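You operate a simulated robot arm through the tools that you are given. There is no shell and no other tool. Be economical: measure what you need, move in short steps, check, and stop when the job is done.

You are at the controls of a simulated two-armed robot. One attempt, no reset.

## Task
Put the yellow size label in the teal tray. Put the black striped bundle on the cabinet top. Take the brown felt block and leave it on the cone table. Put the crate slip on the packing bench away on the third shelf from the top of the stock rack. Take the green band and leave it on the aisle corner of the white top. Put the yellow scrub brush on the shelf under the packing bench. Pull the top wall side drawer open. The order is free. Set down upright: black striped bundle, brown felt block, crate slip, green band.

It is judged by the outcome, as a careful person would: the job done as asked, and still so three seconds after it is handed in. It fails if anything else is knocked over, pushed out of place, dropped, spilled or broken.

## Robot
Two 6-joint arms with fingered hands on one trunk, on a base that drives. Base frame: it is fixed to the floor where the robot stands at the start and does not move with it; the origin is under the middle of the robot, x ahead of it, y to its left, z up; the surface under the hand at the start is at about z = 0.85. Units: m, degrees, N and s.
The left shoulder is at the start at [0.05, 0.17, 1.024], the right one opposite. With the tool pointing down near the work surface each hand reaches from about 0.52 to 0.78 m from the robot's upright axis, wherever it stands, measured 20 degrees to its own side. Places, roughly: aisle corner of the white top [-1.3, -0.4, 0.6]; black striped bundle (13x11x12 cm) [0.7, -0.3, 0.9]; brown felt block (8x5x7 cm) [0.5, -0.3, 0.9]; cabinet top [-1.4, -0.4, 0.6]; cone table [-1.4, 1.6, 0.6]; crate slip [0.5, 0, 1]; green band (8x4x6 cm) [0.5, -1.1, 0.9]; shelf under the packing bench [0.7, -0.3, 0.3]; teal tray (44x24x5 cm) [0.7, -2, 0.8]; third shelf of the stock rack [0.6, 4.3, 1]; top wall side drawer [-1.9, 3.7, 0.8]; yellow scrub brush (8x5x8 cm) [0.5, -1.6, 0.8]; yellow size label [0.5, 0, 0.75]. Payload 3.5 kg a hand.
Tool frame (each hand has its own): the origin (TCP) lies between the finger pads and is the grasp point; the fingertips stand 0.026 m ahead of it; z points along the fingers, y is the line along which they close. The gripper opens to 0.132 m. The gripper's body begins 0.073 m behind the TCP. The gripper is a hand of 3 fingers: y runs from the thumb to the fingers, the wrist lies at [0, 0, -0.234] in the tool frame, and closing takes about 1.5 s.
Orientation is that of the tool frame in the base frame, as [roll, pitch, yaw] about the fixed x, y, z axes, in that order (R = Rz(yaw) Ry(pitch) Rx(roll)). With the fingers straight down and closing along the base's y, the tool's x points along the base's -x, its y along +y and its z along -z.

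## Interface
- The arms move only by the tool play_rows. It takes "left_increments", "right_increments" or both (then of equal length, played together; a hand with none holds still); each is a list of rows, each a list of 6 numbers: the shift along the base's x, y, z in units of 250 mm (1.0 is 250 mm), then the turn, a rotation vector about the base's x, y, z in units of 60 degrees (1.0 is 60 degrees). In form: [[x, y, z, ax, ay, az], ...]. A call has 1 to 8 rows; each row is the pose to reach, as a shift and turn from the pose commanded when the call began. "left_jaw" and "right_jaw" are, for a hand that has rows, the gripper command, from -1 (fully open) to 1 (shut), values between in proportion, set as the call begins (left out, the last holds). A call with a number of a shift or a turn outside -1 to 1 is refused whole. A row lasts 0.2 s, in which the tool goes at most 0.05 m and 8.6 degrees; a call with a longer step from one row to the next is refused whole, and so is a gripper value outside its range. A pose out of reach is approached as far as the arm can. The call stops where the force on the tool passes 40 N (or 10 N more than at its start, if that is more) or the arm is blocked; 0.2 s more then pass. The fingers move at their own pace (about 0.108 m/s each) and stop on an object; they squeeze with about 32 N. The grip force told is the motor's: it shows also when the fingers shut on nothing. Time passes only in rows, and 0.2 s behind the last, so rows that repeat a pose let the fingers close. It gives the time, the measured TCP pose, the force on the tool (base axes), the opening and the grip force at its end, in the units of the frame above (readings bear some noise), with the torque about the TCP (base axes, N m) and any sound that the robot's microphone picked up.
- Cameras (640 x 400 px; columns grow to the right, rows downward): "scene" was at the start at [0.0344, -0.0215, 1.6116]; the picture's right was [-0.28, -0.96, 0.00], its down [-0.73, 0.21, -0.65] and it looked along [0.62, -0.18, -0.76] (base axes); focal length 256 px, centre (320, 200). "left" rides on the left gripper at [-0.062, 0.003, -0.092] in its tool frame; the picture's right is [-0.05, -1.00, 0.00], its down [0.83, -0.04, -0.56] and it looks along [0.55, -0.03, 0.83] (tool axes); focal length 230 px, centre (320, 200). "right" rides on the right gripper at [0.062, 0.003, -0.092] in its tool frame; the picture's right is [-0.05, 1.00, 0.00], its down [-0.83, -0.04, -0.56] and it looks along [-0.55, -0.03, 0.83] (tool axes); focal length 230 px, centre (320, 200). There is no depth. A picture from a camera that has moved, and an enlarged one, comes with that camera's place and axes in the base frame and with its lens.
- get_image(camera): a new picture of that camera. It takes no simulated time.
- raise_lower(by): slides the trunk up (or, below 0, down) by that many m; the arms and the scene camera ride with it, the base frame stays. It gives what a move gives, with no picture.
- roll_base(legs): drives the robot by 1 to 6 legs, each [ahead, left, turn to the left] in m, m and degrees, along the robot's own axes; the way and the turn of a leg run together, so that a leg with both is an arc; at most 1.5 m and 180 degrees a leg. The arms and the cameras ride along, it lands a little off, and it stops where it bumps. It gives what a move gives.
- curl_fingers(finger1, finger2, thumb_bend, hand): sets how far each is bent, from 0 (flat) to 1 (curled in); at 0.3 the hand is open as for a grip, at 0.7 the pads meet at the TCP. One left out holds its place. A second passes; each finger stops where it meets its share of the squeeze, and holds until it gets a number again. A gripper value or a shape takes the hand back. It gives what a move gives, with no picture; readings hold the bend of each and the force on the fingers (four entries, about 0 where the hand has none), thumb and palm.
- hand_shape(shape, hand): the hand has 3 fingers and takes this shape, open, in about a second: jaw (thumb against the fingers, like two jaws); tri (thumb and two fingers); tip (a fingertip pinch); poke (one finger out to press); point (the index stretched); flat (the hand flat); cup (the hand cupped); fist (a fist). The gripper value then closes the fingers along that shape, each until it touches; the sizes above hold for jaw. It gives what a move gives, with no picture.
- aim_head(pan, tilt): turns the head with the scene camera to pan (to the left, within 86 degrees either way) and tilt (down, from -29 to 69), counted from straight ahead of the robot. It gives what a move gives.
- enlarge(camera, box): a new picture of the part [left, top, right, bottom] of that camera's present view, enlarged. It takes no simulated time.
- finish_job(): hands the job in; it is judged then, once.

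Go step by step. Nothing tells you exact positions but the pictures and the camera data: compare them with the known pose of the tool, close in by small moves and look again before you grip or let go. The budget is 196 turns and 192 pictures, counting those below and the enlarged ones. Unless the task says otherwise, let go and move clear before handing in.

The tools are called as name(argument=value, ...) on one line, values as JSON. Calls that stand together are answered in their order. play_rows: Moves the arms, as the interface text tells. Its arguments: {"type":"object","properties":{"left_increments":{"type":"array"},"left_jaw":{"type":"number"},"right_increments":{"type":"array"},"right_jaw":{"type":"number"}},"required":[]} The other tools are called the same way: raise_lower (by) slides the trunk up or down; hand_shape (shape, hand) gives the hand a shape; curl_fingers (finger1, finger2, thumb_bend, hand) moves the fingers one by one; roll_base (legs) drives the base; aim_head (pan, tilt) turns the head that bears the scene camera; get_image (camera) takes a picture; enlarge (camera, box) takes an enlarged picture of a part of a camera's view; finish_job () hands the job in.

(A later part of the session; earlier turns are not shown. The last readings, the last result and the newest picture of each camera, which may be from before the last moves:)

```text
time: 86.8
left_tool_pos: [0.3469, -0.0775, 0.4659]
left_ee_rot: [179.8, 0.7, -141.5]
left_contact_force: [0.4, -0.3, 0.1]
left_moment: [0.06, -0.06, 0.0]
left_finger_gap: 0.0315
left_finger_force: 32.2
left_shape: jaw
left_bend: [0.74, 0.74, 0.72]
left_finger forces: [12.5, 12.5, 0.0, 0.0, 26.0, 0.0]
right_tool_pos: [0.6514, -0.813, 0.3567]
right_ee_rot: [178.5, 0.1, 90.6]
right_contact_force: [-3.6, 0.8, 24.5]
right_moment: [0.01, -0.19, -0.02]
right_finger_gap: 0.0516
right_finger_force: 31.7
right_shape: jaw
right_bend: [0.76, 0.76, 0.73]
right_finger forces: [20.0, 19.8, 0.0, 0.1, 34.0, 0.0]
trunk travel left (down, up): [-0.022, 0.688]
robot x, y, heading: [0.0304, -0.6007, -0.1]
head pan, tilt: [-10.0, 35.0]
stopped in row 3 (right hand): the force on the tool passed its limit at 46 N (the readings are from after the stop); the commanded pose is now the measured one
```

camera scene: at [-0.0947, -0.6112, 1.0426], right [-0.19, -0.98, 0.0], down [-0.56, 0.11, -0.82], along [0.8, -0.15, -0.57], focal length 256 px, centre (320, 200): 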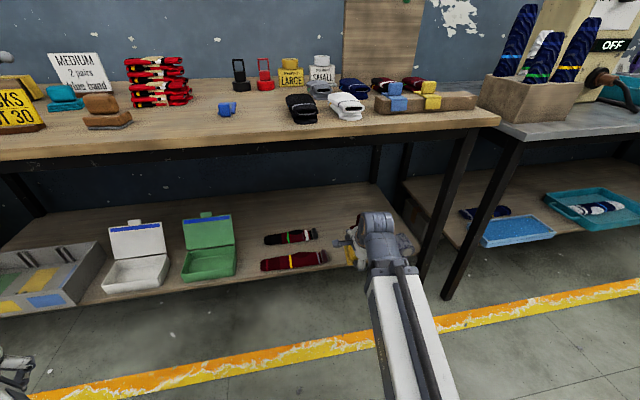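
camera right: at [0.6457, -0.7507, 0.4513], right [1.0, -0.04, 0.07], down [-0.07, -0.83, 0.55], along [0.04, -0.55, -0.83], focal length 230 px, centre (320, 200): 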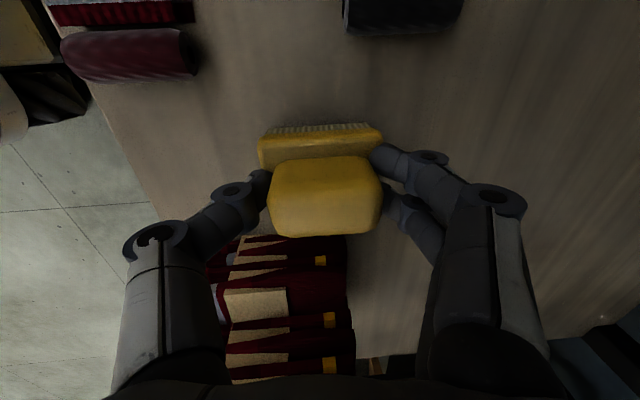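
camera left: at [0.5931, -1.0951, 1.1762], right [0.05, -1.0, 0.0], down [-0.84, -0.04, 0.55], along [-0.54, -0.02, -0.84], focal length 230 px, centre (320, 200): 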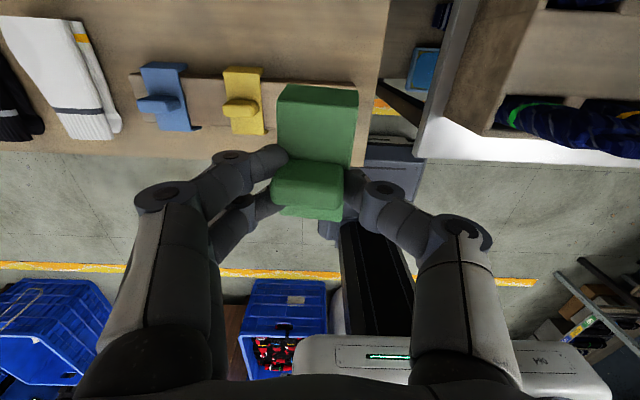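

Upright and in contact. Open, rise 10 cm, then reverse out.

play_rows(right_increments=[[0, 0, 0.008, 0, 0, 0], [0, 0, 0.008, 0, 0, 0], [0, 0, 0.008, 0, 0, 0], [0, 0, 0.1, 0, 0, 0], [0, 0, 0.25, 0, 0, 0], [0, 0, 0.4, 0, 0, 0]], right_jaw=-0.2)

get_image(camera="right")

get_image(camera="scene")

```text
time: 88.2
left_tool_pos: [0.3487, -0.0765, 0.466]
left_ee_rot: [179.8, 0.6, -141.4]
left_contact_force: [-0.3, 0.0, -0.7]
left_moment: [0.03, 0.0, 0.0]
left_finger_gap: 0.0314
left_finger_force: 32.3
left_shape: jaw
left_bend: [0.74, 0.74, 0.72]
left_finger forces: [12.5, 12.4, 0.0, 0.0, 25.9, 0.1]
right_tool_pos: [0.6521, -0.814, 0.4535]
right_ee_rot: [178.8, 0.0, 90.6]
right_contact_force: [-0.5, 0.8, -0.5]
right_moment: [0.0, 0.0, 0.02]
right_finger_gap: 0.0789
right_finger_force: 0.0
right_shape: jaw
right_bend: [0.71, 0.71, 0.71]
right_finger forces: [0.0, 0.1, 0.0, 0.0, 0.0, 0.0]
trunk travel left (down, up): [-0.022, 0.688]
robot x, y, heading: [0.0277, -0.5963, 0.2]
head pan, tilt: [-10.0, 35.0]
```

```text
137 pictures are left
camera right: at [0.6522, -0.7511, 0.5461], right [1.0, -0.04, 0.02], down [-0.05, -0.83, 0.55], along [-0.01, -0.56, -0.83], focal length 230 px, centre (320, 200)
```

right: 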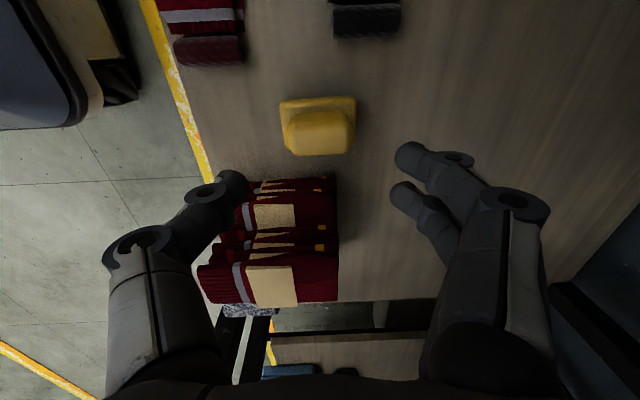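

```text
136 pictures are left
camera scene: at [0.0753, -0.6115, 1.0151], right [-0.17, -0.98, 0.0], down [-0.57, 0.1, -0.82], along [0.81, -0.14, -0.57], focal length 256 px, centre (320, 200)
```

scene: 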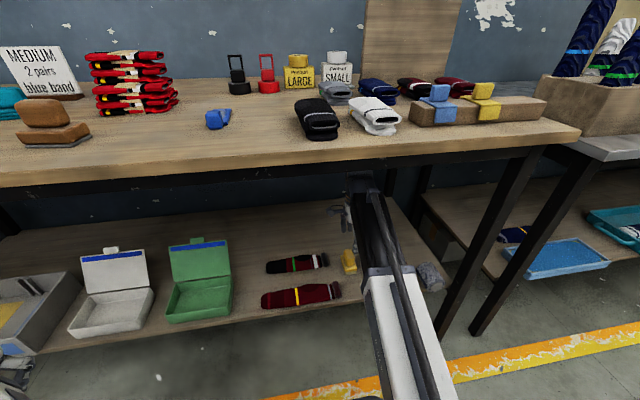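

Brush stands on the shelf. I reverse out, raise the trunk and turn the right hand back.

roll_base(legs=[[-0.45, 0, 0]])

raise_lower(by=0.4)

raise_lower(by=0.288)

play_rows(right_increments=[[0, 0, 0, 0, 0, 0.14], [0, 0, 0, 0, 0, 0.28], [0, 0, 0, 0, 0, 0.42], [0, 0, 0, 0, 0, 0.56], [0, 0, 0, 0, 0, 0.7], [0, 0, 0, 0, 0, 0.84], [0, 0, 0, 0, 0, 0.98]], right_jaw=-1)

play_rows(right_increments=[[0, 0, 0.05, 0, 0, 0.14], [0, 0, 0.1, 0, 0, 0.28], [0, 0, 0.2, 0, 0, 0.42], [0, 0, 0.3, 0, 0, 0.51]])

roll_base(legs=[[0, 0.52, 0]])

get_image(camera="scene")

```text
time: 90.9
left_tool_pos: [-0.0923, -0.0778, 0.4657]
left_ee_rot: [179.8, 0.7, -141.5]
left_contact_force: [-0.4, -0.1, -0.4]
left_moment: [-0.01, -0.03, 0.01]
left_finger_gap: 0.0314
left_finger_force: 31.9
left_shape: jaw
left_bend: [0.74, 0.74, 0.72]
left_finger forces: [12.5, 12.4, 0.0, 0.0, 25.9, 0.0]
right_tool_pos: [0.2092, -0.8144, 0.4527]
right_ee_rot: [178.7, 0.0, 90.5]
right_contact_force: [0.6, -0.3, 0.4]
right_moment: [-0.01, 0.0, -0.04]
right_finger_gap: 0.0788
right_finger_force: 0.1
right_shape: jaw
right_bend: [0.71, 0.71, 0.71]
right_finger forces: [0.0, 0.0, 0.1, 0.1, 0.0, 0.0]
trunk travel left (down, up): [-0.022, 0.688]
robot x, y, heading: [-0.413, -0.5952, -0.0]
head pan, tilt: [-10.0, 35.0]
```

```text
time: 94.7
left_tool_pos: [-0.093, -0.0774, 0.8661]
left_ee_rot: [179.8, 0.7, -141.5]
left_contact_force: [-0.5, -1.1, 0.2]
left_moment: [-0.02, -0.02, -0.02]
left_finger_gap: 0.0315
left_finger_force: 31.8
left_shape: jaw
left_bend: [0.74, 0.74, 0.72]
left_finger forces: [12.4, 12.5, 0.0, 0.1, 26.0, 0.0]
right_tool_pos: [0.2088, -0.8138, 0.853]
right_ee_rot: [178.7, 0.0, 90.4]
right_contact_force: [0.3, 1.0, -0.7]
right_moment: [-0.03, -0.02, 0.0]
right_finger_gap: 0.079
right_finger_force: 0.1
right_shape: jaw
right_bend: [0.71, 0.71, 0.71]
right_finger forces: [0.0, 0.0, 0.0, 0.1, 0.0, 0.1]
trunk travel left (down, up): [-0.422, 0.288]
robot x, y, heading: [-0.4143, -0.5973, -0.2]
head pan, tilt: [-10.0, 35.0]
```

```text
time: 97.6
left_tool_pos: [-0.0932, -0.0781, 1.1539]
left_ee_rot: [179.8, 0.8, -141.5]
left_contact_force: [-0.8, 0.7, -0.6]
left_moment: [0.02, 0.0, -0.01]
left_finger_gap: 0.0314
left_finger_force: 32.8
left_shape: jaw
left_bend: [0.74, 0.74, 0.72]
left_finger forces: [12.5, 12.4, 0.1, 0.0, 26.1, 0.0]
right_tool_pos: [0.2094, -0.8142, 1.1411]
right_ee_rot: [178.8, 0.2, 90.5]
right_contact_force: [1.0, 0.1, 0.2]
right_moment: [0.01, -0.01, -0.01]
right_finger_gap: 0.0788
right_finger_force: 0.1
right_shape: jaw
right_bend: [0.71, 0.71, 0.71]
right_finger forces: [0.0, 0.0, 0.1, 0.0, 0.1, 0.1]
trunk travel left (down, up): [-0.71, 0.0]
robot x, y, heading: [-0.4161, -0.5961, -0.2]
head pan, tilt: [-10.0, 35.0]
```

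```text
time: 99.2
left_tool_pos: [-0.0942, -0.0771, 1.1543]
left_ee_rot: [179.8, 0.8, -141.4]
left_contact_force: [-0.7, 0.2, -0.2]
left_moment: [0.02, -0.02, 0.0]
left_finger_gap: 0.0315
left_finger_force: 32.0
left_shape: jaw
left_bend: [0.74, 0.74, 0.72]
left_finger forces: [12.5, 12.4, 0.1, 0.0, 26.0, 0.0]
right_tool_pos: [0.21, -0.8145, 1.1401]
right_ee_rot: [178.8, 0.1, 149.5]
right_contact_force: [0.2, -0.1, 0.6]
right_moment: [0.01, 0.01, 0.01]
right_finger_gap: 0.1319
right_finger_force: 0.0
right_shape: jaw
right_bend: [0.3, 0.3, 0.3]
right_finger forces: [0.0, 0.0, 0.0, 0.0, 0.1, 0.1]
trunk travel left (down, up): [-0.71, 0.0]
robot x, y, heading: [-0.4125, -0.5961, -0.1]
head pan, tilt: [-10.0, 35.0]
```

```text
time: 100.2
left_tool_pos: [-0.0914, -0.077, 1.1547]
left_ee_rot: [179.7, 0.7, -141.5]
left_contact_force: [-1.3, -0.1, -0.1]
left_moment: [-0.01, 0.01, -0.01]
left_finger_gap: 0.0313
left_finger_force: 32.3
left_shape: jaw
left_bend: [0.74, 0.74, 0.72]
left_finger forces: [12.5, 12.4, 0.1, 0.0, 26.0, 0.1]
right_tool_pos: [0.2104, -0.8159, 1.2185]
right_ee_rot: [178.7, -0.1, -180.0]
right_contact_force: [-0.3, 0.0, 0.0]
right_moment: [0.01, -0.01, -0.01]
right_finger_gap: 0.1318
right_finger_force: 0.1
right_shape: jaw
right_bend: [0.3, 0.3, 0.3]
right_finger forces: [0.0, 0.0, 0.1, 0.0, 0.1, 0.0]
trunk travel left (down, up): [-0.71, 0.0]
robot x, y, heading: [-0.412, -0.596, 0.1]
head pan, tilt: [-10.0, 35.0]
```

```text
time: 103.3
left_tool_pos: [-0.0916, 0.4511, 1.1535]
left_ee_rot: [179.8, 0.6, -141.7]
left_contact_force: [1.1, -0.3, 0.3]
left_moment: [0.0, 0.04, 0.02]
left_finger_gap: 0.0313
left_finger_force: 31.7
left_shape: jaw
left_bend: [0.74, 0.74, 0.72]
left_finger forces: [12.6, 12.4, 0.0, 0.0, 26.0, 0.1]
right_tool_pos: [0.2101, -0.2887, 1.2172]
right_ee_rot: [178.7, 0.0, 179.8]
right_contact_force: [0.5, -0.7, 0.5]
right_moment: [-0.03, -0.01, -0.03]
right_finger_gap: 0.1319
right_finger_force: 0.1
right_shape: jaw
right_bend: [0.3, 0.3, 0.3]
right_finger forces: [0.0, 0.0, 0.0, 0.1, 0.0, 0.0]
trunk travel left (down, up): [-0.71, 0.0]
robot x, y, heading: [-0.4139, -0.0651, -0.1]
head pan, tilt: [-10.0, 35.0]
```

```text
135 pictures are left
camera scene: at [-0.3658, -0.0816, 1.7032], right [-0.18, -0.98, 0.0], down [-0.56, 0.1, -0.82], along [0.81, -0.14, -0.57], focal length 256 px, centre (320, 200)
```

scene: 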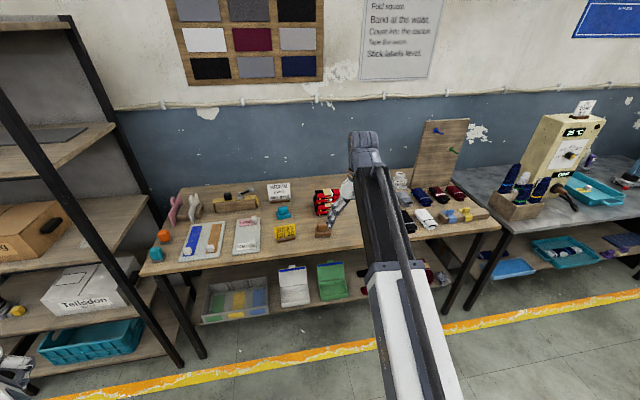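

roll_base(legs=[[0.41, 0, 0]])

get_image(camera="right")

aim_head(pan=-20, tilt=50)

get_image(camera="scene")

```text
time: 105.8
left_tool_pos: [0.3131, 0.4493, 1.1536]
left_ee_rot: [179.8, 0.7, -141.7]
left_contact_force: [0.5, -0.1, -0.7]
left_moment: [-0.01, 0.03, 0.03]
left_finger_gap: 0.0313
left_finger_force: 32.3
left_shape: jaw
left_bend: [0.74, 0.74, 0.72]
left_finger forces: [12.5, 12.4, 0.0, 0.0, 26.0, 0.0]
right_tool_pos: [0.6154, -0.2881, 1.2165]
right_ee_rot: [178.8, 0.1, 179.7]
right_contact_force: [-0.3, 0.3, 0.6]
right_moment: [0.01, 0.0, 0.03]
right_finger_gap: 0.1318
right_finger_force: 0.1
right_shape: jaw
right_bend: [0.3, 0.3, 0.3]
right_finger forces: [0.0, 0.1, 0.0, 0.0, 0.0, 0.0]
trunk travel left (down, up): [-0.71, 0.0]
robot x, y, heading: [-0.0081, -0.0675, 0.0]
head pan, tilt: [-10.0, 35.0]
```

```text
134 pictures are left
camera right: at [0.5539, -0.2863, 1.3093], right [0.06, 1.0, 0.02], down [0.83, -0.06, 0.55], along [0.55, -0.01, -0.83], focal length 230 px, centre (320, 200)
```

right: 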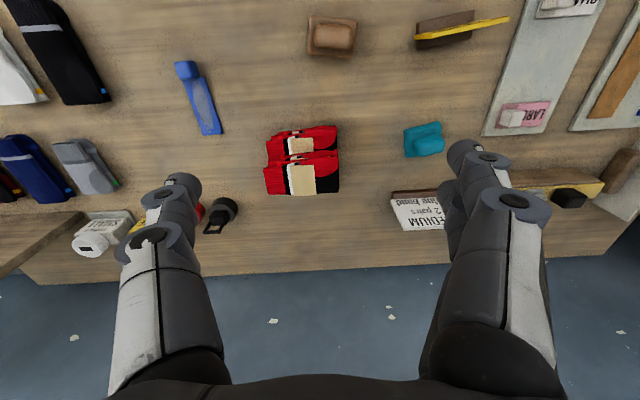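

```text
time: 106.6
left_tool_pos: [0.3128, 0.45, 1.1547]
left_ee_rot: [179.8, 0.7, -141.6]
left_contact_force: [-0.2, 0.5, 0.3]
left_moment: [-0.03, 0.02, 0.03]
left_finger_gap: 0.0317
left_finger_force: 31.9
left_shape: jaw
left_bend: [0.74, 0.74, 0.72]
left_finger forces: [12.5, 12.4, 0.1, 0.0, 26.0, 0.1]
right_tool_pos: [0.6152, -0.2891, 1.2151]
right_ee_rot: [178.8, 0.0, 179.9]
right_contact_force: [0.6, -0.1, 0.7]
right_moment: [0.01, -0.01, -0.02]
right_finger_gap: 0.1319
right_finger_force: 0.2
right_shape: jaw
right_bend: [0.3, 0.3, 0.3]
right_finger forces: [0.0, 0.0, 0.0, 0.1, 0.0, 0.1]
trunk travel left (down, up): [-0.71, 0.0]
robot x, y, heading: [-0.0092, -0.0657, -0.2]
head pan, tilt: [-20.0, 50.0]
```

```text
133 pictures are left
camera scene: at [0.0248, -0.0944, 1.6815], right [-0.34, -0.94, 0.0], down [-0.72, 0.26, -0.64], along [0.6, -0.22, -0.77], focal length 256 px, centre (320, 200)
```

scene: 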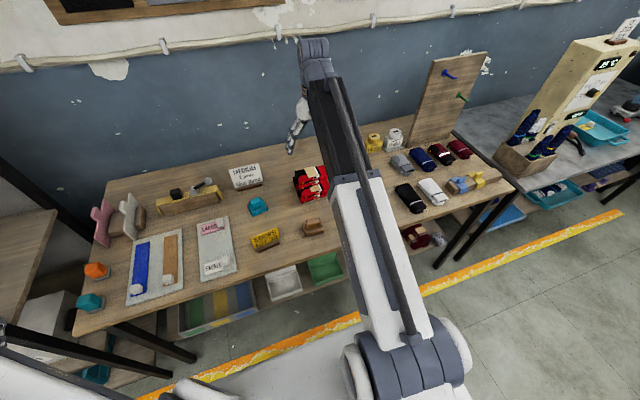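

enlarge(camera="right", box=[220, 90, 400, 220])

play_rows(right_increments=[[0.1, -0.03, -0.1, 0, 0, 0], [0.2, -0.06, -0.2, 0, 0, 0], [0.3, -0.09, -0.3, 0, 0, 0], [0.4, -0.1, -0.4, 0.02, 0, 0]])

get_image(camera="right")

```text
3.08 times, centred on (310, 155) of right
camera zoom: at [0.5532, -0.2863, 1.3097], right [0.06, 1.0, 0.02], down [0.83, -0.06, 0.55], along [0.55, -0.01, -0.83], focal length 708 px, centre (351, 338)
```

zoom: 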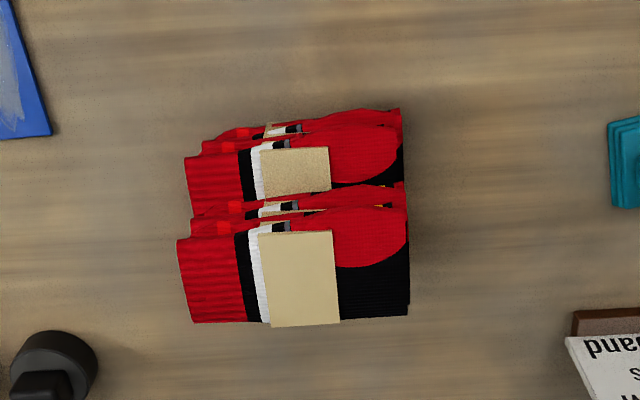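

```text
time: 107.6
left_tool_pos: [0.3128, 0.4505, 1.1535]
left_ee_rot: [179.8, 0.7, -141.6]
left_contact_force: [-0.6, 0.0, 0.1]
left_moment: [0.0, -0.02, -0.03]
left_finger_gap: 0.0315
left_finger_force: 32.2
left_shape: jaw
left_bend: [0.74, 0.74, 0.72]
left_finger forces: [12.5, 12.4, 0.0, 0.0, 26.0, 0.1]
right_tool_pos: [0.717, -0.3141, 1.1158]
right_ee_rot: [177.5, 0.0, 179.7]
right_contact_force: [-0.1, 0.1, 0.1]
right_moment: [-0.02, -0.03, -0.01]
right_finger_gap: 0.1318
right_finger_force: 0.0
right_shape: jaw
right_bend: [0.3, 0.3, 0.3]
right_finger forces: [0.1, 0.0, 0.0, 0.0, 0.0, 0.0]
trunk travel left (down, up): [-0.71, 0.0]
robot x, y, heading: [-0.0056, -0.0653, -0.0]
head pan, tilt: [-20.0, 50.0]
```

```text
131 pictures are left
camera right: at [0.6547, -0.312, 1.2087], right [0.06, 1.0, 0.04], down [0.83, -0.07, 0.55], along [0.55, 0.01, -0.83], focal length 230 px, centre (320, 200)
```

right: 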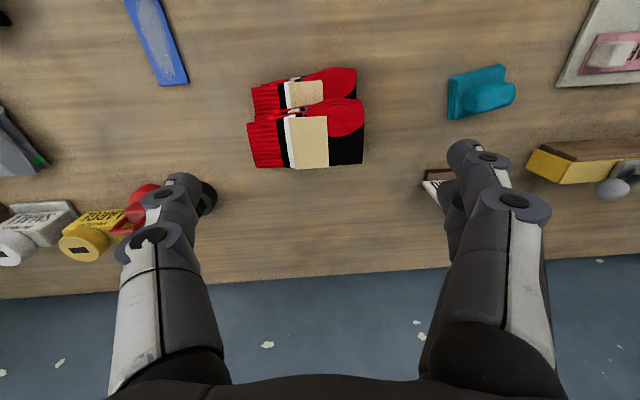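

The bundle is ~13 cm along y, 11 cm along x, so I need to grip along x. I yaw the right hand by −90° above it.

play_rows(right_increments=[[0, 0, 0, -0.04, 0, 0], [0, 0, 0, -0.04, 0, -0.14], [0, 0, 0, -0.04, 0.0, -0.28], [0, 0, 0, -0.04, 0.01, -0.42], [0, 0, 0, -0.04, 0.01, -0.56], [0, 0, 0, -0.04, 0.01, -0.7], [0, 0, 0, -0.03, 0.02, -0.84], [0, 0, 0, -0.03, 0.02, -0.98]])

play_rows(right_increments=[[0, 0, 0, 0, 0, -0.14], [0, 0, 0, 0, 0, -0.28], [0, 0, 0, 0, 0, -0.42], [0, 0, 0, 0, 0, -0.5]])

get_image(camera="right")

```text
time: 109.4
left_tool_pos: [0.3138, 0.4509, 1.1533]
left_ee_rot: [179.8, 0.7, -141.8]
left_contact_force: [-0.2, 0.1, 0.2]
left_moment: [0.04, -0.01, -0.02]
left_finger_gap: 0.0314
left_finger_force: 32.2
left_shape: jaw
left_bend: [0.74, 0.74, 0.72]
left_finger forces: [12.4, 12.4, 0.1, 0.0, 26.0, 0.1]
right_tool_pos: [0.7152, -0.3133, 1.1174]
right_ee_rot: [179.5, -0.1, 120.7]
right_contact_force: [-0.2, 0.9, 0.2]
right_moment: [-0.01, 0.0, 0.0]
right_finger_gap: 0.1321
right_finger_force: 0.1
right_shape: jaw
right_bend: [0.3, 0.3, 0.3]
right_finger forces: [0.1, 0.0, 0.0, 0.1, 0.1, 0.0]
trunk travel left (down, up): [-0.71, 0.0]
robot x, y, heading: [-0.0077, -0.0676, 0.0]
head pan, tilt: [-20.0, 50.0]
```

```text
time: 110.4
left_tool_pos: [0.3143, 0.4502, 1.154]
left_ee_rot: [179.8, 0.6, -141.7]
left_contact_force: [-0.4, 0.0, 0.8]
left_moment: [0.01, 0.04, 0.01]
left_finger_gap: 0.0314
left_finger_force: 31.9
left_shape: jaw
left_bend: [0.74, 0.74, 0.72]
left_finger forces: [12.5, 12.4, 0.1, 0.0, 26.1, 0.1]
right_tool_pos: [0.7149, -0.314, 1.1183]
right_ee_rot: [179.7, -0.1, 90.9]
right_contact_force: [-0.2, 0.5, 0.8]
right_moment: [0.01, 0.03, 0.02]
right_finger_gap: 0.1319
right_finger_force: 0.0
right_shape: jaw
right_bend: [0.3, 0.3, 0.3]
right_finger forces: [0.0, 0.0, 0.0, 0.0, 0.1, 0.0]
trunk travel left (down, up): [-0.71, 0.0]
robot x, y, heading: [-0.0081, -0.0704, -0.0]
head pan, tilt: [-20.0, 50.0]
```

```text
130 pictures are left
camera right: at [0.7165, -0.2517, 1.2103], right [1.0, -0.04, 0.01], down [-0.03, -0.83, 0.55], along [-0.01, -0.55, -0.83], focal length 230 px, centre (320, 200)
```

right: 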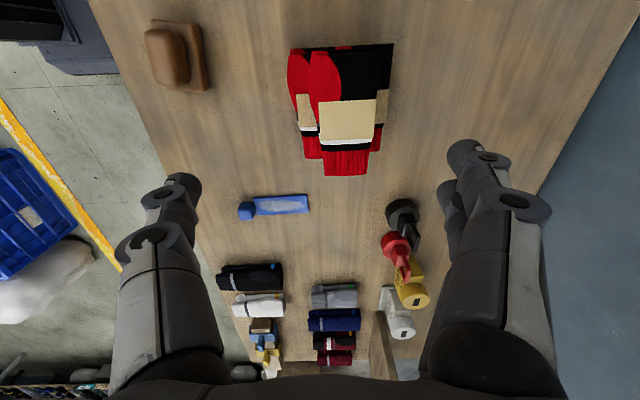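

roll_base(legs=[[0.04, 0, 0]])

play_rows(right_increments=[[-0.03, 0, -0.15, 0, 0, 0], [-0.05, 0, -0.3, 0, 0, 0], [-0.05, 0, -0.4, 0, 0, 0]])

get_image(camera="right")

```text
time: 111.3
left_tool_pos: [0.3551, 0.4503, 1.1544]
left_ee_rot: [179.8, 0.6, -141.7]
left_contact_force: [0.7, -0.2, 0.3]
left_moment: [-0.04, 0.05, 0.0]
left_finger_gap: 0.0312
left_finger_force: 31.9
left_shape: jaw
left_bend: [0.74, 0.74, 0.72]
left_finger forces: [12.5, 12.4, 0.1, 0.0, 26.1, 0.0]
right_tool_pos: [0.7577, -0.315, 1.1159]
right_ee_rot: [179.7, -0.1, 91.1]
right_contact_force: [0.1, 0.3, 0.6]
right_moment: [-0.01, 0.02, 0.05]
right_finger_gap: 0.132
right_finger_force: 0.0
right_shape: jaw
right_bend: [0.3, 0.3, 0.3]
right_finger forces: [0.0, 0.0, 0.0, 0.1, 0.1, 0.0]
trunk travel left (down, up): [-0.71, 0.0]
robot x, y, heading: [0.031, -0.0692, 0.1]
head pan, tilt: [-20.0, 50.0]
```

```text
time: 112.1
left_tool_pos: [0.3526, 0.4505, 1.154]
left_ee_rot: [179.8, 0.8, -141.6]
left_contact_force: [-0.3, 0.2, -1.3]
left_moment: [-0.01, 0.0, -0.05]
left_finger_gap: 0.0313
left_finger_force: 32.2
left_shape: jaw
left_bend: [0.74, 0.74, 0.72]
left_finger forces: [12.4, 12.3, 0.0, 0.1, 26.2, 0.1]
right_tool_pos: [0.7441, -0.3137, 1.0169]
right_ee_rot: [179.5, -0.2, 90.9]
right_contact_force: [0.2, -0.3, 0.8]
right_moment: [0.02, 0.01, -0.01]
right_finger_gap: 0.1319
right_finger_force: 0.0
right_shape: jaw
right_bend: [0.3, 0.3, 0.3]
right_finger forces: [0.1, 0.0, 0.0, 0.0, 0.0, 0.0]
trunk travel left (down, up): [-0.71, 0.0]
robot x, y, heading: [0.0315, -0.0648, -0.1]
head pan, tilt: [-20.0, 50.0]
```

```text
129 pictures are left
camera right: at [0.7453, -0.2521, 1.1095], right [1.0, -0.03, 0.01], down [-0.03, -0.83, 0.55], along [-0.01, -0.55, -0.83], focal length 230 px, centre (320, 200)
```

right: 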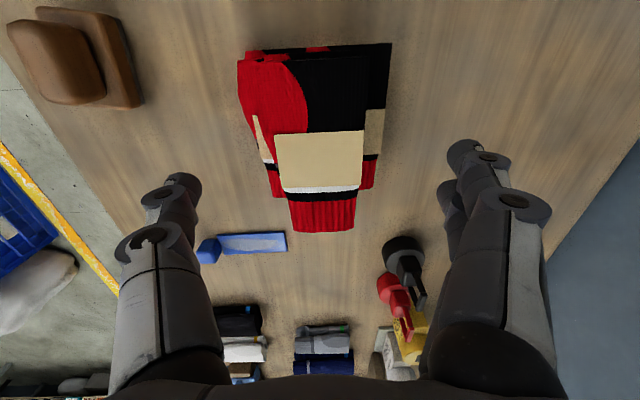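

play_rows(right_increments=[[-0.01, 0, -0.14, 0, 0, 0], [-0.01, 0, -0.28, 0, 0, 0], [-0.01, 0, -0.42, 0, 0, 0]])

get_image(camera="right")

```text
time: 112.9
left_tool_pos: [0.3527, 0.4509, 1.1548]
left_ee_rot: [179.9, 0.7, -141.6]
left_contact_force: [0.0, -0.7, 0.1]
left_moment: [-0.03, -0.05, 0.0]
left_finger_gap: 0.0312
left_finger_force: 31.9
left_shape: jaw
left_bend: [0.74, 0.74, 0.72]
left_finger forces: [12.6, 12.5, 0.1, 0.1, 26.1, 0.0]
right_tool_pos: [0.743, -0.3149, 0.9129]
right_ee_rot: [179.5, 0.0, 91.0]
right_contact_force: [0.2, -0.1, 0.2]
right_moment: [0.01, 0.0, 0.02]
right_finger_gap: 0.1318
right_finger_force: 0.1
right_shape: jaw
right_bend: [0.3, 0.3, 0.3]
right_finger forces: [0.0, 0.0, 0.1, 0.0, 0.0, 0.1]
trunk travel left (down, up): [-0.71, 0.0]
robot x, y, heading: [0.0312, -0.0661, -0.1]
head pan, tilt: [-20.0, 50.0]
```

```text
128 pictures are left
camera right: at [0.743, -0.2528, 1.005], right [1.0, -0.03, 0.01], down [-0.03, -0.83, 0.55], along [-0.01, -0.55, -0.83], focal length 230 px, centre (320, 200)
```

right: 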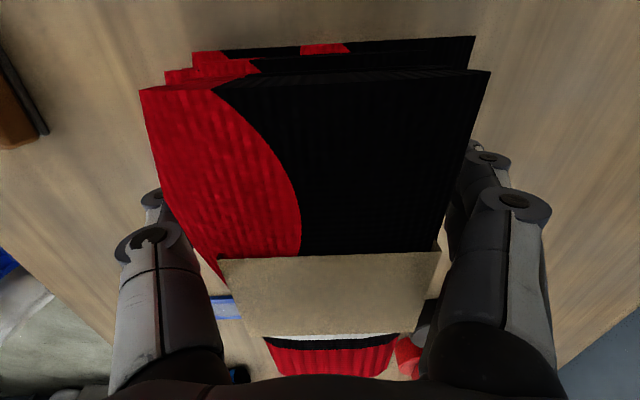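

The bundle is straddled. Closing the grip.

play_rows(right_increments=[[0, 0, 0, 0, 0, 0], [0, 0, 0, 0, 0, 0], [0, 0, 0, 0, 0, 0], [0, 0, 0, 0, 0, 0], [0, 0, 0, 0, 0, 0], [0, 0, 0, 0, 0, 0]], right_jaw=1)

play_rows(right_increments=[[0, 0, 0.04, 0, 0, 0], [0, 0, 0.12, 0, 0, 0], [0, 0, 0.22, 0, 0, 0], [0, 0, 0.36, 0, 0, 0], [0, 0, 0.5, 0, 0, 0], [0, 0, 0.64, 0, 0, 0]])

get_image(camera="right")

get_image(camera="scene")

```text
time: 114.3
left_tool_pos: [0.3534, 0.4495, 1.1545]
left_ee_rot: [179.7, 0.7, -141.6]
left_contact_force: [0.3, 1.0, 0.1]
left_moment: [0.01, -0.04, 0.01]
left_finger_gap: 0.0314
left_finger_force: 31.7
left_shape: jaw
left_bend: [0.74, 0.74, 0.72]
left_finger forces: [12.4, 12.5, 0.0, 0.0, 26.1, 0.0]
right_tool_pos: [0.7417, -0.3154, 0.9118]
right_ee_rot: [179.6, -0.1, 91.2]
right_contact_force: [-0.8, 0.6, 0.2]
right_moment: [0.01, -0.03, 0.0]
right_finger_gap: 0.1037
right_finger_force: 32.2
right_shape: jaw
right_bend: [0.57, 0.57, 0.61]
right_finger forces: [14.1, 14.4, 0.0, 0.1, 28.9, 0.0]
trunk travel left (down, up): [-0.71, 0.0]
robot x, y, heading: [0.033, -0.0714, 0.0]
head pan, tilt: [-20.0, 50.0]
```

```text
time: 115.7
left_tool_pos: [0.3538, 0.4504, 1.153]
left_ee_rot: [179.8, 0.7, -141.6]
left_contact_force: [-0.7, -0.5, -0.3]
left_moment: [-0.02, 0.0, 0.01]
left_finger_gap: 0.0314
left_finger_force: 31.9
left_shape: jaw
left_bend: [0.74, 0.74, 0.72]
left_finger forces: [12.6, 12.3, 0.0, 0.0, 26.0, 0.0]
right_tool_pos: [0.7433, -0.3112, 1.0735]
right_ee_rot: [179.6, -0.1, 91.1]
right_contact_force: [-0.4, -0.2, -4.2]
right_moment: [0.01, 0.03, 0.0]
right_finger_gap: 0.1039
right_finger_force: 32.0
right_shape: jaw
right_bend: [0.57, 0.57, 0.61]
right_finger forces: [14.3, 14.7, 0.0, 0.0, 28.8, 0.0]
trunk travel left (down, up): [-0.71, 0.0]
robot x, y, heading: [0.0312, -0.0662, 0.0]
head pan, tilt: [-20.0, 50.0]
```

```text
127 pictures are left
camera right: at [0.7437, -0.2489, 1.1676], right [1.0, -0.03, 0.01], down [-0.03, -0.83, 0.55], along [-0.01, -0.55, -0.83], focal length 230 px, centre (320, 200)
```

right: 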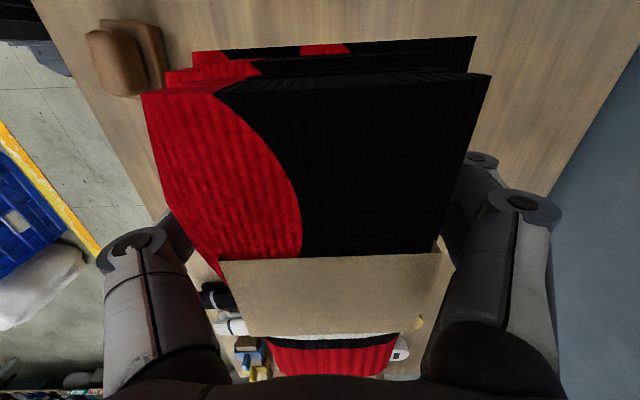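

```text
126 pictures are left
camera scene: at [0.0652, -0.0946, 1.6814], right [-0.34, -0.94, 0.0], down [-0.72, 0.26, -0.64], along [0.6, -0.22, -0.77], focal length 256 px, centre (320, 200)
```

scene: 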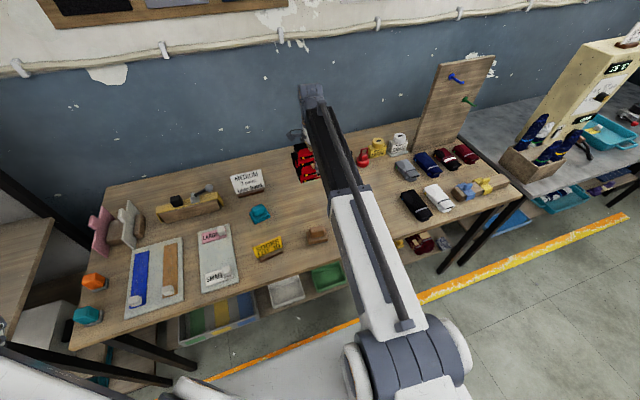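

Bundle held. I back into the aisle, turn left 90° and look at the other side.

roll_base(legs=[[-0.38, 0, 0], [0, 0, 90]])

aim_head(pan=70, tilt=35)

get_image(camera="scene")

aim_head(pan=20, tilt=25)

get_image(camera="scene")

```text
time: 121.9
left_tool_pos: [-0.87, 0.2497, 1.1543]
left_ee_rot: [179.8, 0.6, -51.3]
left_contact_force: [-0.5, 0.6, -0.4]
left_moment: [-0.04, 0.0, 0.0]
left_finger_gap: 0.0314
left_finger_force: 32.2
left_shape: jaw
left_bend: [0.74, 0.74, 0.72]
left_finger forces: [12.4, 12.1, 0.0, 0.0, 25.7, 0.0]
right_tool_pos: [-0.1122, 0.6446, 1.0727]
right_ee_rot: [179.6, -0.1, -178.4]
right_contact_force: [0.6, -0.3, -4.8]
right_moment: [-0.02, 0.02, -0.01]
right_finger_gap: 0.1039
right_finger_force: 32.2
right_shape: jaw
right_bend: [0.57, 0.57, 0.61]
right_finger forces: [14.0, 14.4, 0.0, 0.0, 28.3, 0.1]
trunk travel left (down, up): [-0.71, 0.0]
robot x, y, heading: [-0.3467, -0.0653, 90.9]
head pan, tilt: [-20.0, 50.0]
```

```text
time: 123.6
left_tool_pos: [-0.8702, 0.2508, 1.1555]
left_ee_rot: [179.8, 0.7, -51.2]
left_contact_force: [-0.6, -0.2, -0.1]
left_moment: [0.02, -0.02, 0.0]
left_finger_gap: 0.0311
left_finger_force: 32.2
left_shape: jaw
left_bend: [0.74, 0.74, 0.72]
left_finger forces: [12.4, 12.1, 0.0, 0.0, 25.8, 0.0]
right_tool_pos: [-0.1116, 0.6452, 1.0736]
right_ee_rot: [179.6, 0.0, -178.5]
right_contact_force: [0.2, 0.5, -4.8]
right_moment: [-0.03, 0.02, 0.02]
right_finger_gap: 0.1036
right_finger_force: 32.5
right_shape: jaw
right_bend: [0.57, 0.57, 0.61]
right_finger forces: [14.0, 14.3, 0.0, 0.0, 28.3, 0.1]
trunk travel left (down, up): [-0.71, 0.0]
robot x, y, heading: [-0.3527, -0.0674, 90.2]
head pan, tilt: [70.0, 35.0]
```

```text
125 pictures are left
camera scene: at [-0.4323, -0.0768, 1.7032], right [0.34, 0.94, 0.0], down [0.54, -0.19, -0.82], along [-0.77, 0.28, -0.57], focal length 256 px, centre (320, 200)
```

scene: 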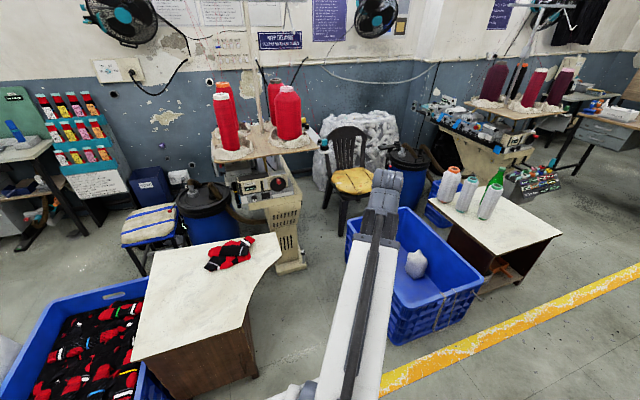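

```text
time: 124.8
left_tool_pos: [-0.8703, 0.2498, 1.1549]
left_ee_rot: [179.8, 0.8, -51.2]
left_contact_force: [1.2, 0.1, -0.5]
left_moment: [0.03, 0.0, 0.02]
left_finger_gap: 0.0313
left_finger_force: 32.0
left_shape: jaw
left_bend: [0.74, 0.74, 0.72]
left_finger forces: [12.4, 12.1, 0.1, 0.0, 25.8, 0.1]
right_tool_pos: [-0.1114, 0.6445, 1.0735]
right_ee_rot: [179.6, -0.1, -178.5]
right_contact_force: [0.2, 0.0, -5.1]
right_moment: [0.0, 0.02, 0.02]
right_finger_gap: 0.1037
right_finger_force: 31.8
right_shape: jaw
right_bend: [0.57, 0.57, 0.61]
right_finger forces: [14.0, 14.4, 0.1, 0.0, 28.4, 0.0]
trunk travel left (down, up): [-0.71, 0.0]
robot x, y, heading: [-0.3472, -0.0671, 90.7]
head pan, tilt: [20.0, 25.0]
```

```text
124 pictures are left
camera scene: at [-0.3816, -0.0201, 1.7189], right [0.94, 0.35, 0.0], down [0.15, -0.4, -0.91], along [-0.32, 0.85, -0.42], focal length 256 px, centre (320, 200)
```

scene: 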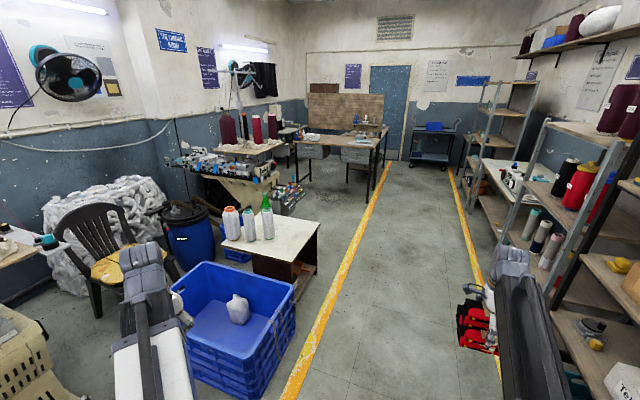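

The white-topped brown cabinet at about x −1.13…−1.7, y −0.6…0.07 is the target for bundle and band. I turn to face it and look.

roll_base(legs=[[0, 0, 89.3], [0, 0.35, 0]])

aim_head(pan=0, tilt=50)

get_image(camera="scene")

```text
time: 130.8
left_tool_pos: [-0.6846, -0.9248, 1.1526]
left_ee_rot: [179.8, 0.7, 37.5]
left_contact_force: [0.3, -1.1, -0.5]
left_moment: [0.04, 0.0, 0.01]
left_finger_gap: 0.0314
left_finger_force: 32.0
left_shape: jaw
left_bend: [0.74, 0.74, 0.72]
left_finger forces: [12.4, 11.9, 0.0, 0.0, 25.6, 0.0]
right_tool_pos: [-1.0626, -0.1572, 1.0739]
right_ee_rot: [179.6, -0.1, -90.0]
right_contact_force: [0.7, -0.3, -5.0]
right_moment: [-0.02, -0.03, 0.01]
right_finger_gap: 0.1035
right_finger_force: 32.1
right_shape: jaw
right_bend: [0.57, 0.57, 0.61]
right_finger forces: [13.9, 14.2, 0.0, 0.0, 28.1, 0.0]
trunk travel left (down, up): [-0.71, 0.0]
robot x, y, heading: [-0.357, -0.4108, 178.9]
head pan, tilt: [20.0, 25.0]
```

```text
time: 131.7
left_tool_pos: [-0.6849, -0.924, 1.1538]
left_ee_rot: [179.8, 0.7, 37.5]
left_contact_force: [0.2, 0.0, 0.1]
left_moment: [0.0, 0.0, 0.04]
left_finger_gap: 0.0312
left_finger_force: 31.9
left_shape: jaw
left_bend: [0.74, 0.74, 0.72]
left_finger forces: [12.4, 11.9, 0.0, 0.1, 25.5, 0.0]
right_tool_pos: [-1.0623, -0.1553, 1.0743]
right_ee_rot: [179.6, -0.1, -89.8]
right_contact_force: [0.0, -0.2, -4.0]
right_moment: [-0.02, -0.03, -0.01]
right_finger_gap: 0.1039
right_finger_force: 32.0
right_shape: jaw
right_bend: [0.57, 0.57, 0.61]
right_finger forces: [14.0, 14.1, 0.0, 0.1, 28.0, 0.0]
trunk travel left (down, up): [-0.71, 0.0]
robot x, y, heading: [-0.3632, -0.4111, 178.9]
head pan, tilt: [0.0, 50.0]
```

```text
123 pictures are left
camera scene: at [-0.3934, -0.4104, 1.6815], right [0.02, 1.0, 0.0], down [0.77, -0.01, -0.64], along [-0.64, 0.01, -0.77], focal length 256 px, centre (320, 200)
```

scene: 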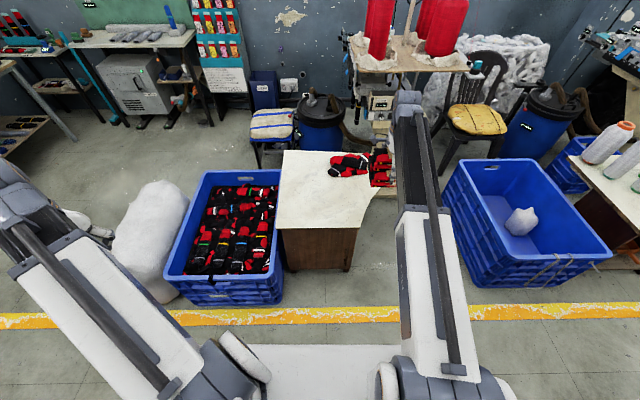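

roll_base(legs=[[0, -0.08, 1.1], [0.25, 0, 0]])

raise_lower(by=-0.3)

play_rows(right_increments=[[-0.05, -0.1, 0, 0, 0, 0], [-0.1, -0.2, 0, 0, 0, 0], [-0.15, -0.3, 0, 0, 0, 0], [-0.2, -0.4, 0, 0, 0, 0]])

get_image(camera="scene")

get_image(camera="right")

```text
time: 134.1
left_tool_pos: [-0.9174, -0.8512, 1.154]
left_ee_rot: [179.8, 0.6, 38.6]
left_contact_force: [0.5, 1.1, -1.4]
left_moment: [0.01, -0.06, 0.01]
left_finger_gap: 0.0312
left_finger_force: 32.3
left_shape: jaw
left_bend: [0.74, 0.74, 0.72]
left_finger forces: [12.4, 11.9, 0.0, 0.0, 25.6, 0.1]
right_tool_pos: [-1.3092, -0.0915, 1.0734]
right_ee_rot: [179.7, -0.1, -88.7]
right_contact_force: [-0.5, -0.1, -5.0]
right_moment: [-0.04, -0.02, 0.01]
right_finger_gap: 0.1037
right_finger_force: 32.4
right_shape: jaw
right_bend: [0.57, 0.57, 0.61]
right_finger forces: [14.1, 14.3, 0.1, 0.1, 28.3, 0.0]
trunk travel left (down, up): [-0.71, 0.0]
robot x, y, heading: [-0.5979, -0.3266, -179.8]
head pan, tilt: [0.0, 50.0]
```

```text
time: 137.1
left_tool_pos: [-0.9162, -0.851, 0.8543]
left_ee_rot: [179.8, 0.8, 38.7]
left_contact_force: [0.3, -0.8, 0.3]
left_moment: [0.01, -0.01, 0.04]
left_finger_gap: 0.031
left_finger_force: 31.9
left_shape: jaw
left_bend: [0.74, 0.74, 0.72]
left_finger forces: [12.5, 12.0, 0.0, 0.0, 25.6, 0.1]
right_tool_pos: [-1.3088, -0.0908, 0.7739]
right_ee_rot: [179.7, -0.1, -88.7]
right_contact_force: [-0.1, 0.3, -5.2]
right_moment: [-0.04, -0.04, 0.02]
right_finger_gap: 0.1034
right_finger_force: 31.9
right_shape: jaw
right_bend: [0.57, 0.57, 0.61]
right_finger forces: [14.0, 14.4, 0.0, 0.0, 28.4, 0.0]
trunk travel left (down, up): [-0.41, 0.3]
robot x, y, heading: [-0.6015, -0.3311, -179.9]
head pan, tilt: [0.0, 50.0]
```

```text
time: 138.1
left_tool_pos: [-0.917, -0.852, 0.8545]
left_ee_rot: [179.9, 0.7, 38.5]
left_contact_force: [0.2, -0.1, 0.0]
left_moment: [0.0, -0.01, 0.01]
left_finger_gap: 0.031
left_finger_force: 31.9
left_shape: jaw
left_bend: [0.74, 0.74, 0.72]
left_finger forces: [12.4, 11.8, 0.0, 0.1, 25.6, 0.0]
right_tool_pos: [-1.3412, -0.1912, 0.7678]
right_ee_rot: [179.6, -0.1, -88.7]
right_contact_force: [-0.2, 0.1, -4.9]
right_moment: [-0.01, -0.03, 0.02]
right_finger_gap: 0.1036
right_finger_force: 32.1
right_shape: jaw
right_bend: [0.57, 0.57, 0.61]
right_finger forces: [13.8, 14.3, 0.0, 0.0, 28.3, 0.0]
right hand out of reach, approached as far as the arm can: row 3, 4
trunk travel left (down, up): [-0.41, 0.3]
robot x, y, heading: [-0.5952, -0.335, -179.9]
head pan, tilt: [0.0, 50.0]
```

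```text
122 pictures are left
camera scene: at [-0.6347, -0.3319, 1.3814], right [0.0, 1.0, 0.0], down [0.77, 0.0, -0.64], along [-0.64, 0.0, -0.77], focal length 256 px, centre (320, 200)
```

scene: 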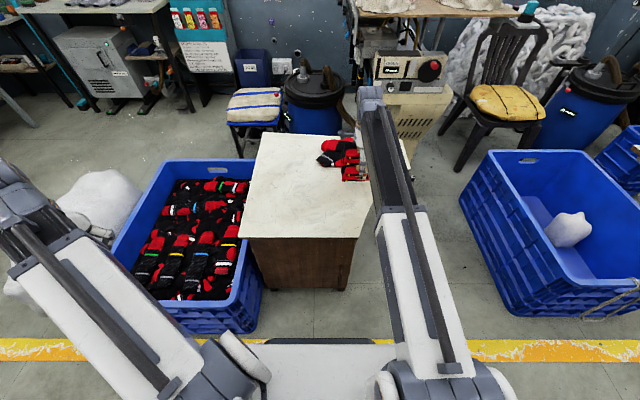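

```text
121 pictures are left
camera right: at [-1.3423, -0.2512, 0.8622], right [-1.0, 0.03, 0.01], down [0.03, 0.83, 0.55], along [0.01, 0.55, -0.83], focal length 230 px, centre (320, 200)
```

right: 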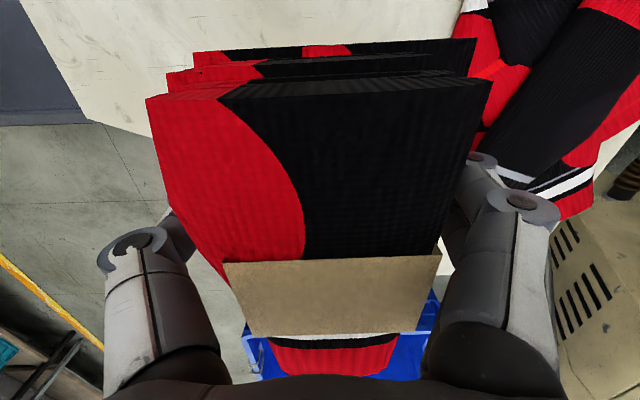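

The right arm is at its limit; I shift the base slightly left so the bundle comes to about (−1.35, −0.28).

roll_base(legs=[[0, 0.1, 0]])

play_rows(right_increments=[[0, 0, -0.1, 0, 0, 0], [0, 0, -0.2, 0, 0, 0], [0, 0, -0.3, 0, 0, 0]])

get_image(camera="scene")

get_image(camera="right")

```text
time: 139.2
left_tool_pos: [-0.9135, -0.9526, 0.8543]
left_ee_rot: [179.7, 0.7, 38.7]
left_contact_force: [-0.8, -0.1, 0.2]
left_moment: [0.0, 0.02, 0.01]
left_finger_gap: 0.0313
left_finger_force: 32.4
left_shape: jaw
left_bend: [0.74, 0.74, 0.72]
left_finger forces: [12.4, 11.9, 0.1, 0.0, 25.6, 0.1]
right_tool_pos: [-1.3391, -0.2932, 0.7692]
right_ee_rot: [179.6, 0.1, -88.6]
right_contact_force: [-0.1, 0.2, -4.7]
right_moment: [-0.03, -0.02, -0.02]
right_finger_gap: 0.1038
right_finger_force: 32.0
right_shape: jaw
right_bend: [0.57, 0.57, 0.61]
right_finger forces: [13.9, 14.2, 0.0, 0.1, 28.3, 0.1]
trunk travel left (down, up): [-0.41, 0.3]
robot x, y, heading: [-0.5995, -0.4323, -179.8]
head pan, tilt: [0.0, 50.0]
```

```text
time: 140.1
left_tool_pos: [-0.9146, -0.9528, 0.8533]
left_ee_rot: [179.8, 0.7, 38.8]
left_contact_force: [0.4, -0.4, -0.3]
left_moment: [-0.01, 0.0, -0.01]
left_finger_gap: 0.0313
left_finger_force: 31.9
left_shape: jaw
left_bend: [0.74, 0.74, 0.72]
left_finger forces: [12.3, 11.9, 0.1, 0.0, 25.6, 0.1]
right_tool_pos: [-1.341, -0.293, 0.6937]
right_ee_rot: [179.5, -0.1, -88.7]
right_contact_force: [-0.1, 0.7, -4.0]
right_moment: [-0.01, 0.0, 0.02]
right_finger_gap: 0.1034
right_finger_force: 31.6
right_shape: jaw
right_bend: [0.57, 0.57, 0.61]
right_finger forces: [13.9, 14.2, 0.0, 0.0, 28.2, 0.0]
trunk travel left (down, up): [-0.41, 0.3]
robot x, y, heading: [-0.5958, -0.4313, -179.7]
head pan, tilt: [0.0, 50.0]
```

```text
120 pictures are left
camera scene: at [-0.6343, -0.4324, 1.3814], right [0.0, 1.0, 0.0], down [0.77, 0.0, -0.64], along [-0.64, 0.0, -0.77], focal length 256 px, centre (320, 200)
```

scene: 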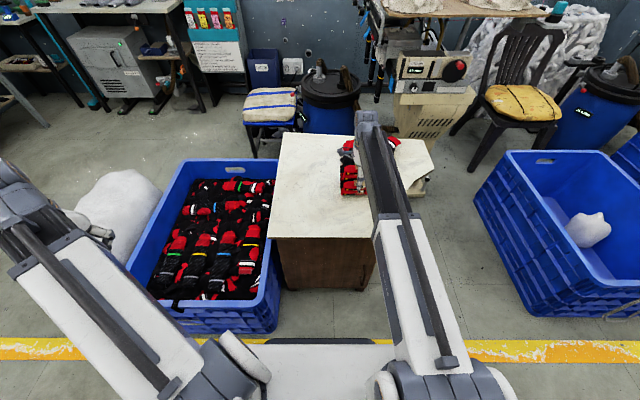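

```text
119 pictures are left
camera right: at [-1.3428, -0.3523, 0.7864], right [-1.0, 0.03, 0.01], down [0.03, 0.83, 0.55], along [0.01, 0.55, -0.83], focal length 230 px, centre (320, 200)
```

right: 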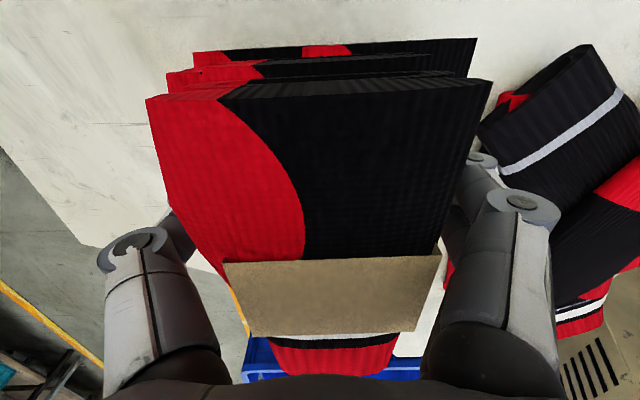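

play_rows(right_increments=[[0.06, 0.0, -0.08, 0, 0, 0], [0.06, 0, -0.14, 0, 0, 0], [0.06, 0, -0.18, 0, 0, 0], [0.06, 0, -0.22, 0, 0, 0], [0.06, 0, -0.26, 0, 0, 0], [0.06, 0, -0.3, 0, 0, 0], [0.06, 0, -0.34, 0, 0, 0], [0.06, 0, -0.38, 0, 0, 0]])

get_image(camera="right")

```text
time: 140.7
left_tool_pos: [-0.9134, -0.9517, 0.8542]
left_ee_rot: [179.9, 0.7, 38.8]
left_contact_force: [0.2, 0.0, -0.1]
left_moment: [0.02, 0.0, -0.02]
left_finger_gap: 0.0313
left_finger_force: 32.3
left_shape: jaw
left_bend: [0.74, 0.74, 0.72]
left_finger forces: [12.3, 11.9, 0.0, 0.0, 25.6, 0.1]
right_tool_pos: [-1.3301, -0.2921, 0.6739]
right_ee_rot: [178.4, -0.1, -88.6]
right_contact_force: [-2.0, -0.2, 23.4]
right_moment: [0.01, -0.05, -0.04]
right_finger_gap: 0.103
right_finger_force: 32.0
right_shape: jaw
right_bend: [0.57, 0.58, 0.63]
right_finger forces: [16.1, 16.3, 0.1, 0.1, 30.1, 0.1]
trunk travel left (down, up): [-0.41, 0.3]
robot x, y, heading: [-0.6004, -0.4332, -180.0]
head pan, tilt: [0.0, 50.0]
stopped in row 2 (right hand): the force on the tool passed its limit at 50 N (the readings are from after the stop); the commanded pose is now the measured one
```

```text
118 pictures are left
camera right: at [-1.33, -0.353, 0.7675], right [-1.0, 0.03, 0.03], down [0.04, 0.83, 0.55], along [-0.01, 0.55, -0.83], focal length 230 px, centre (320, 200)
```

right: 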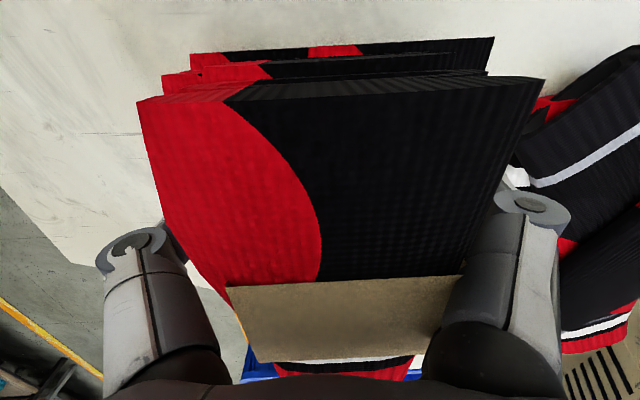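

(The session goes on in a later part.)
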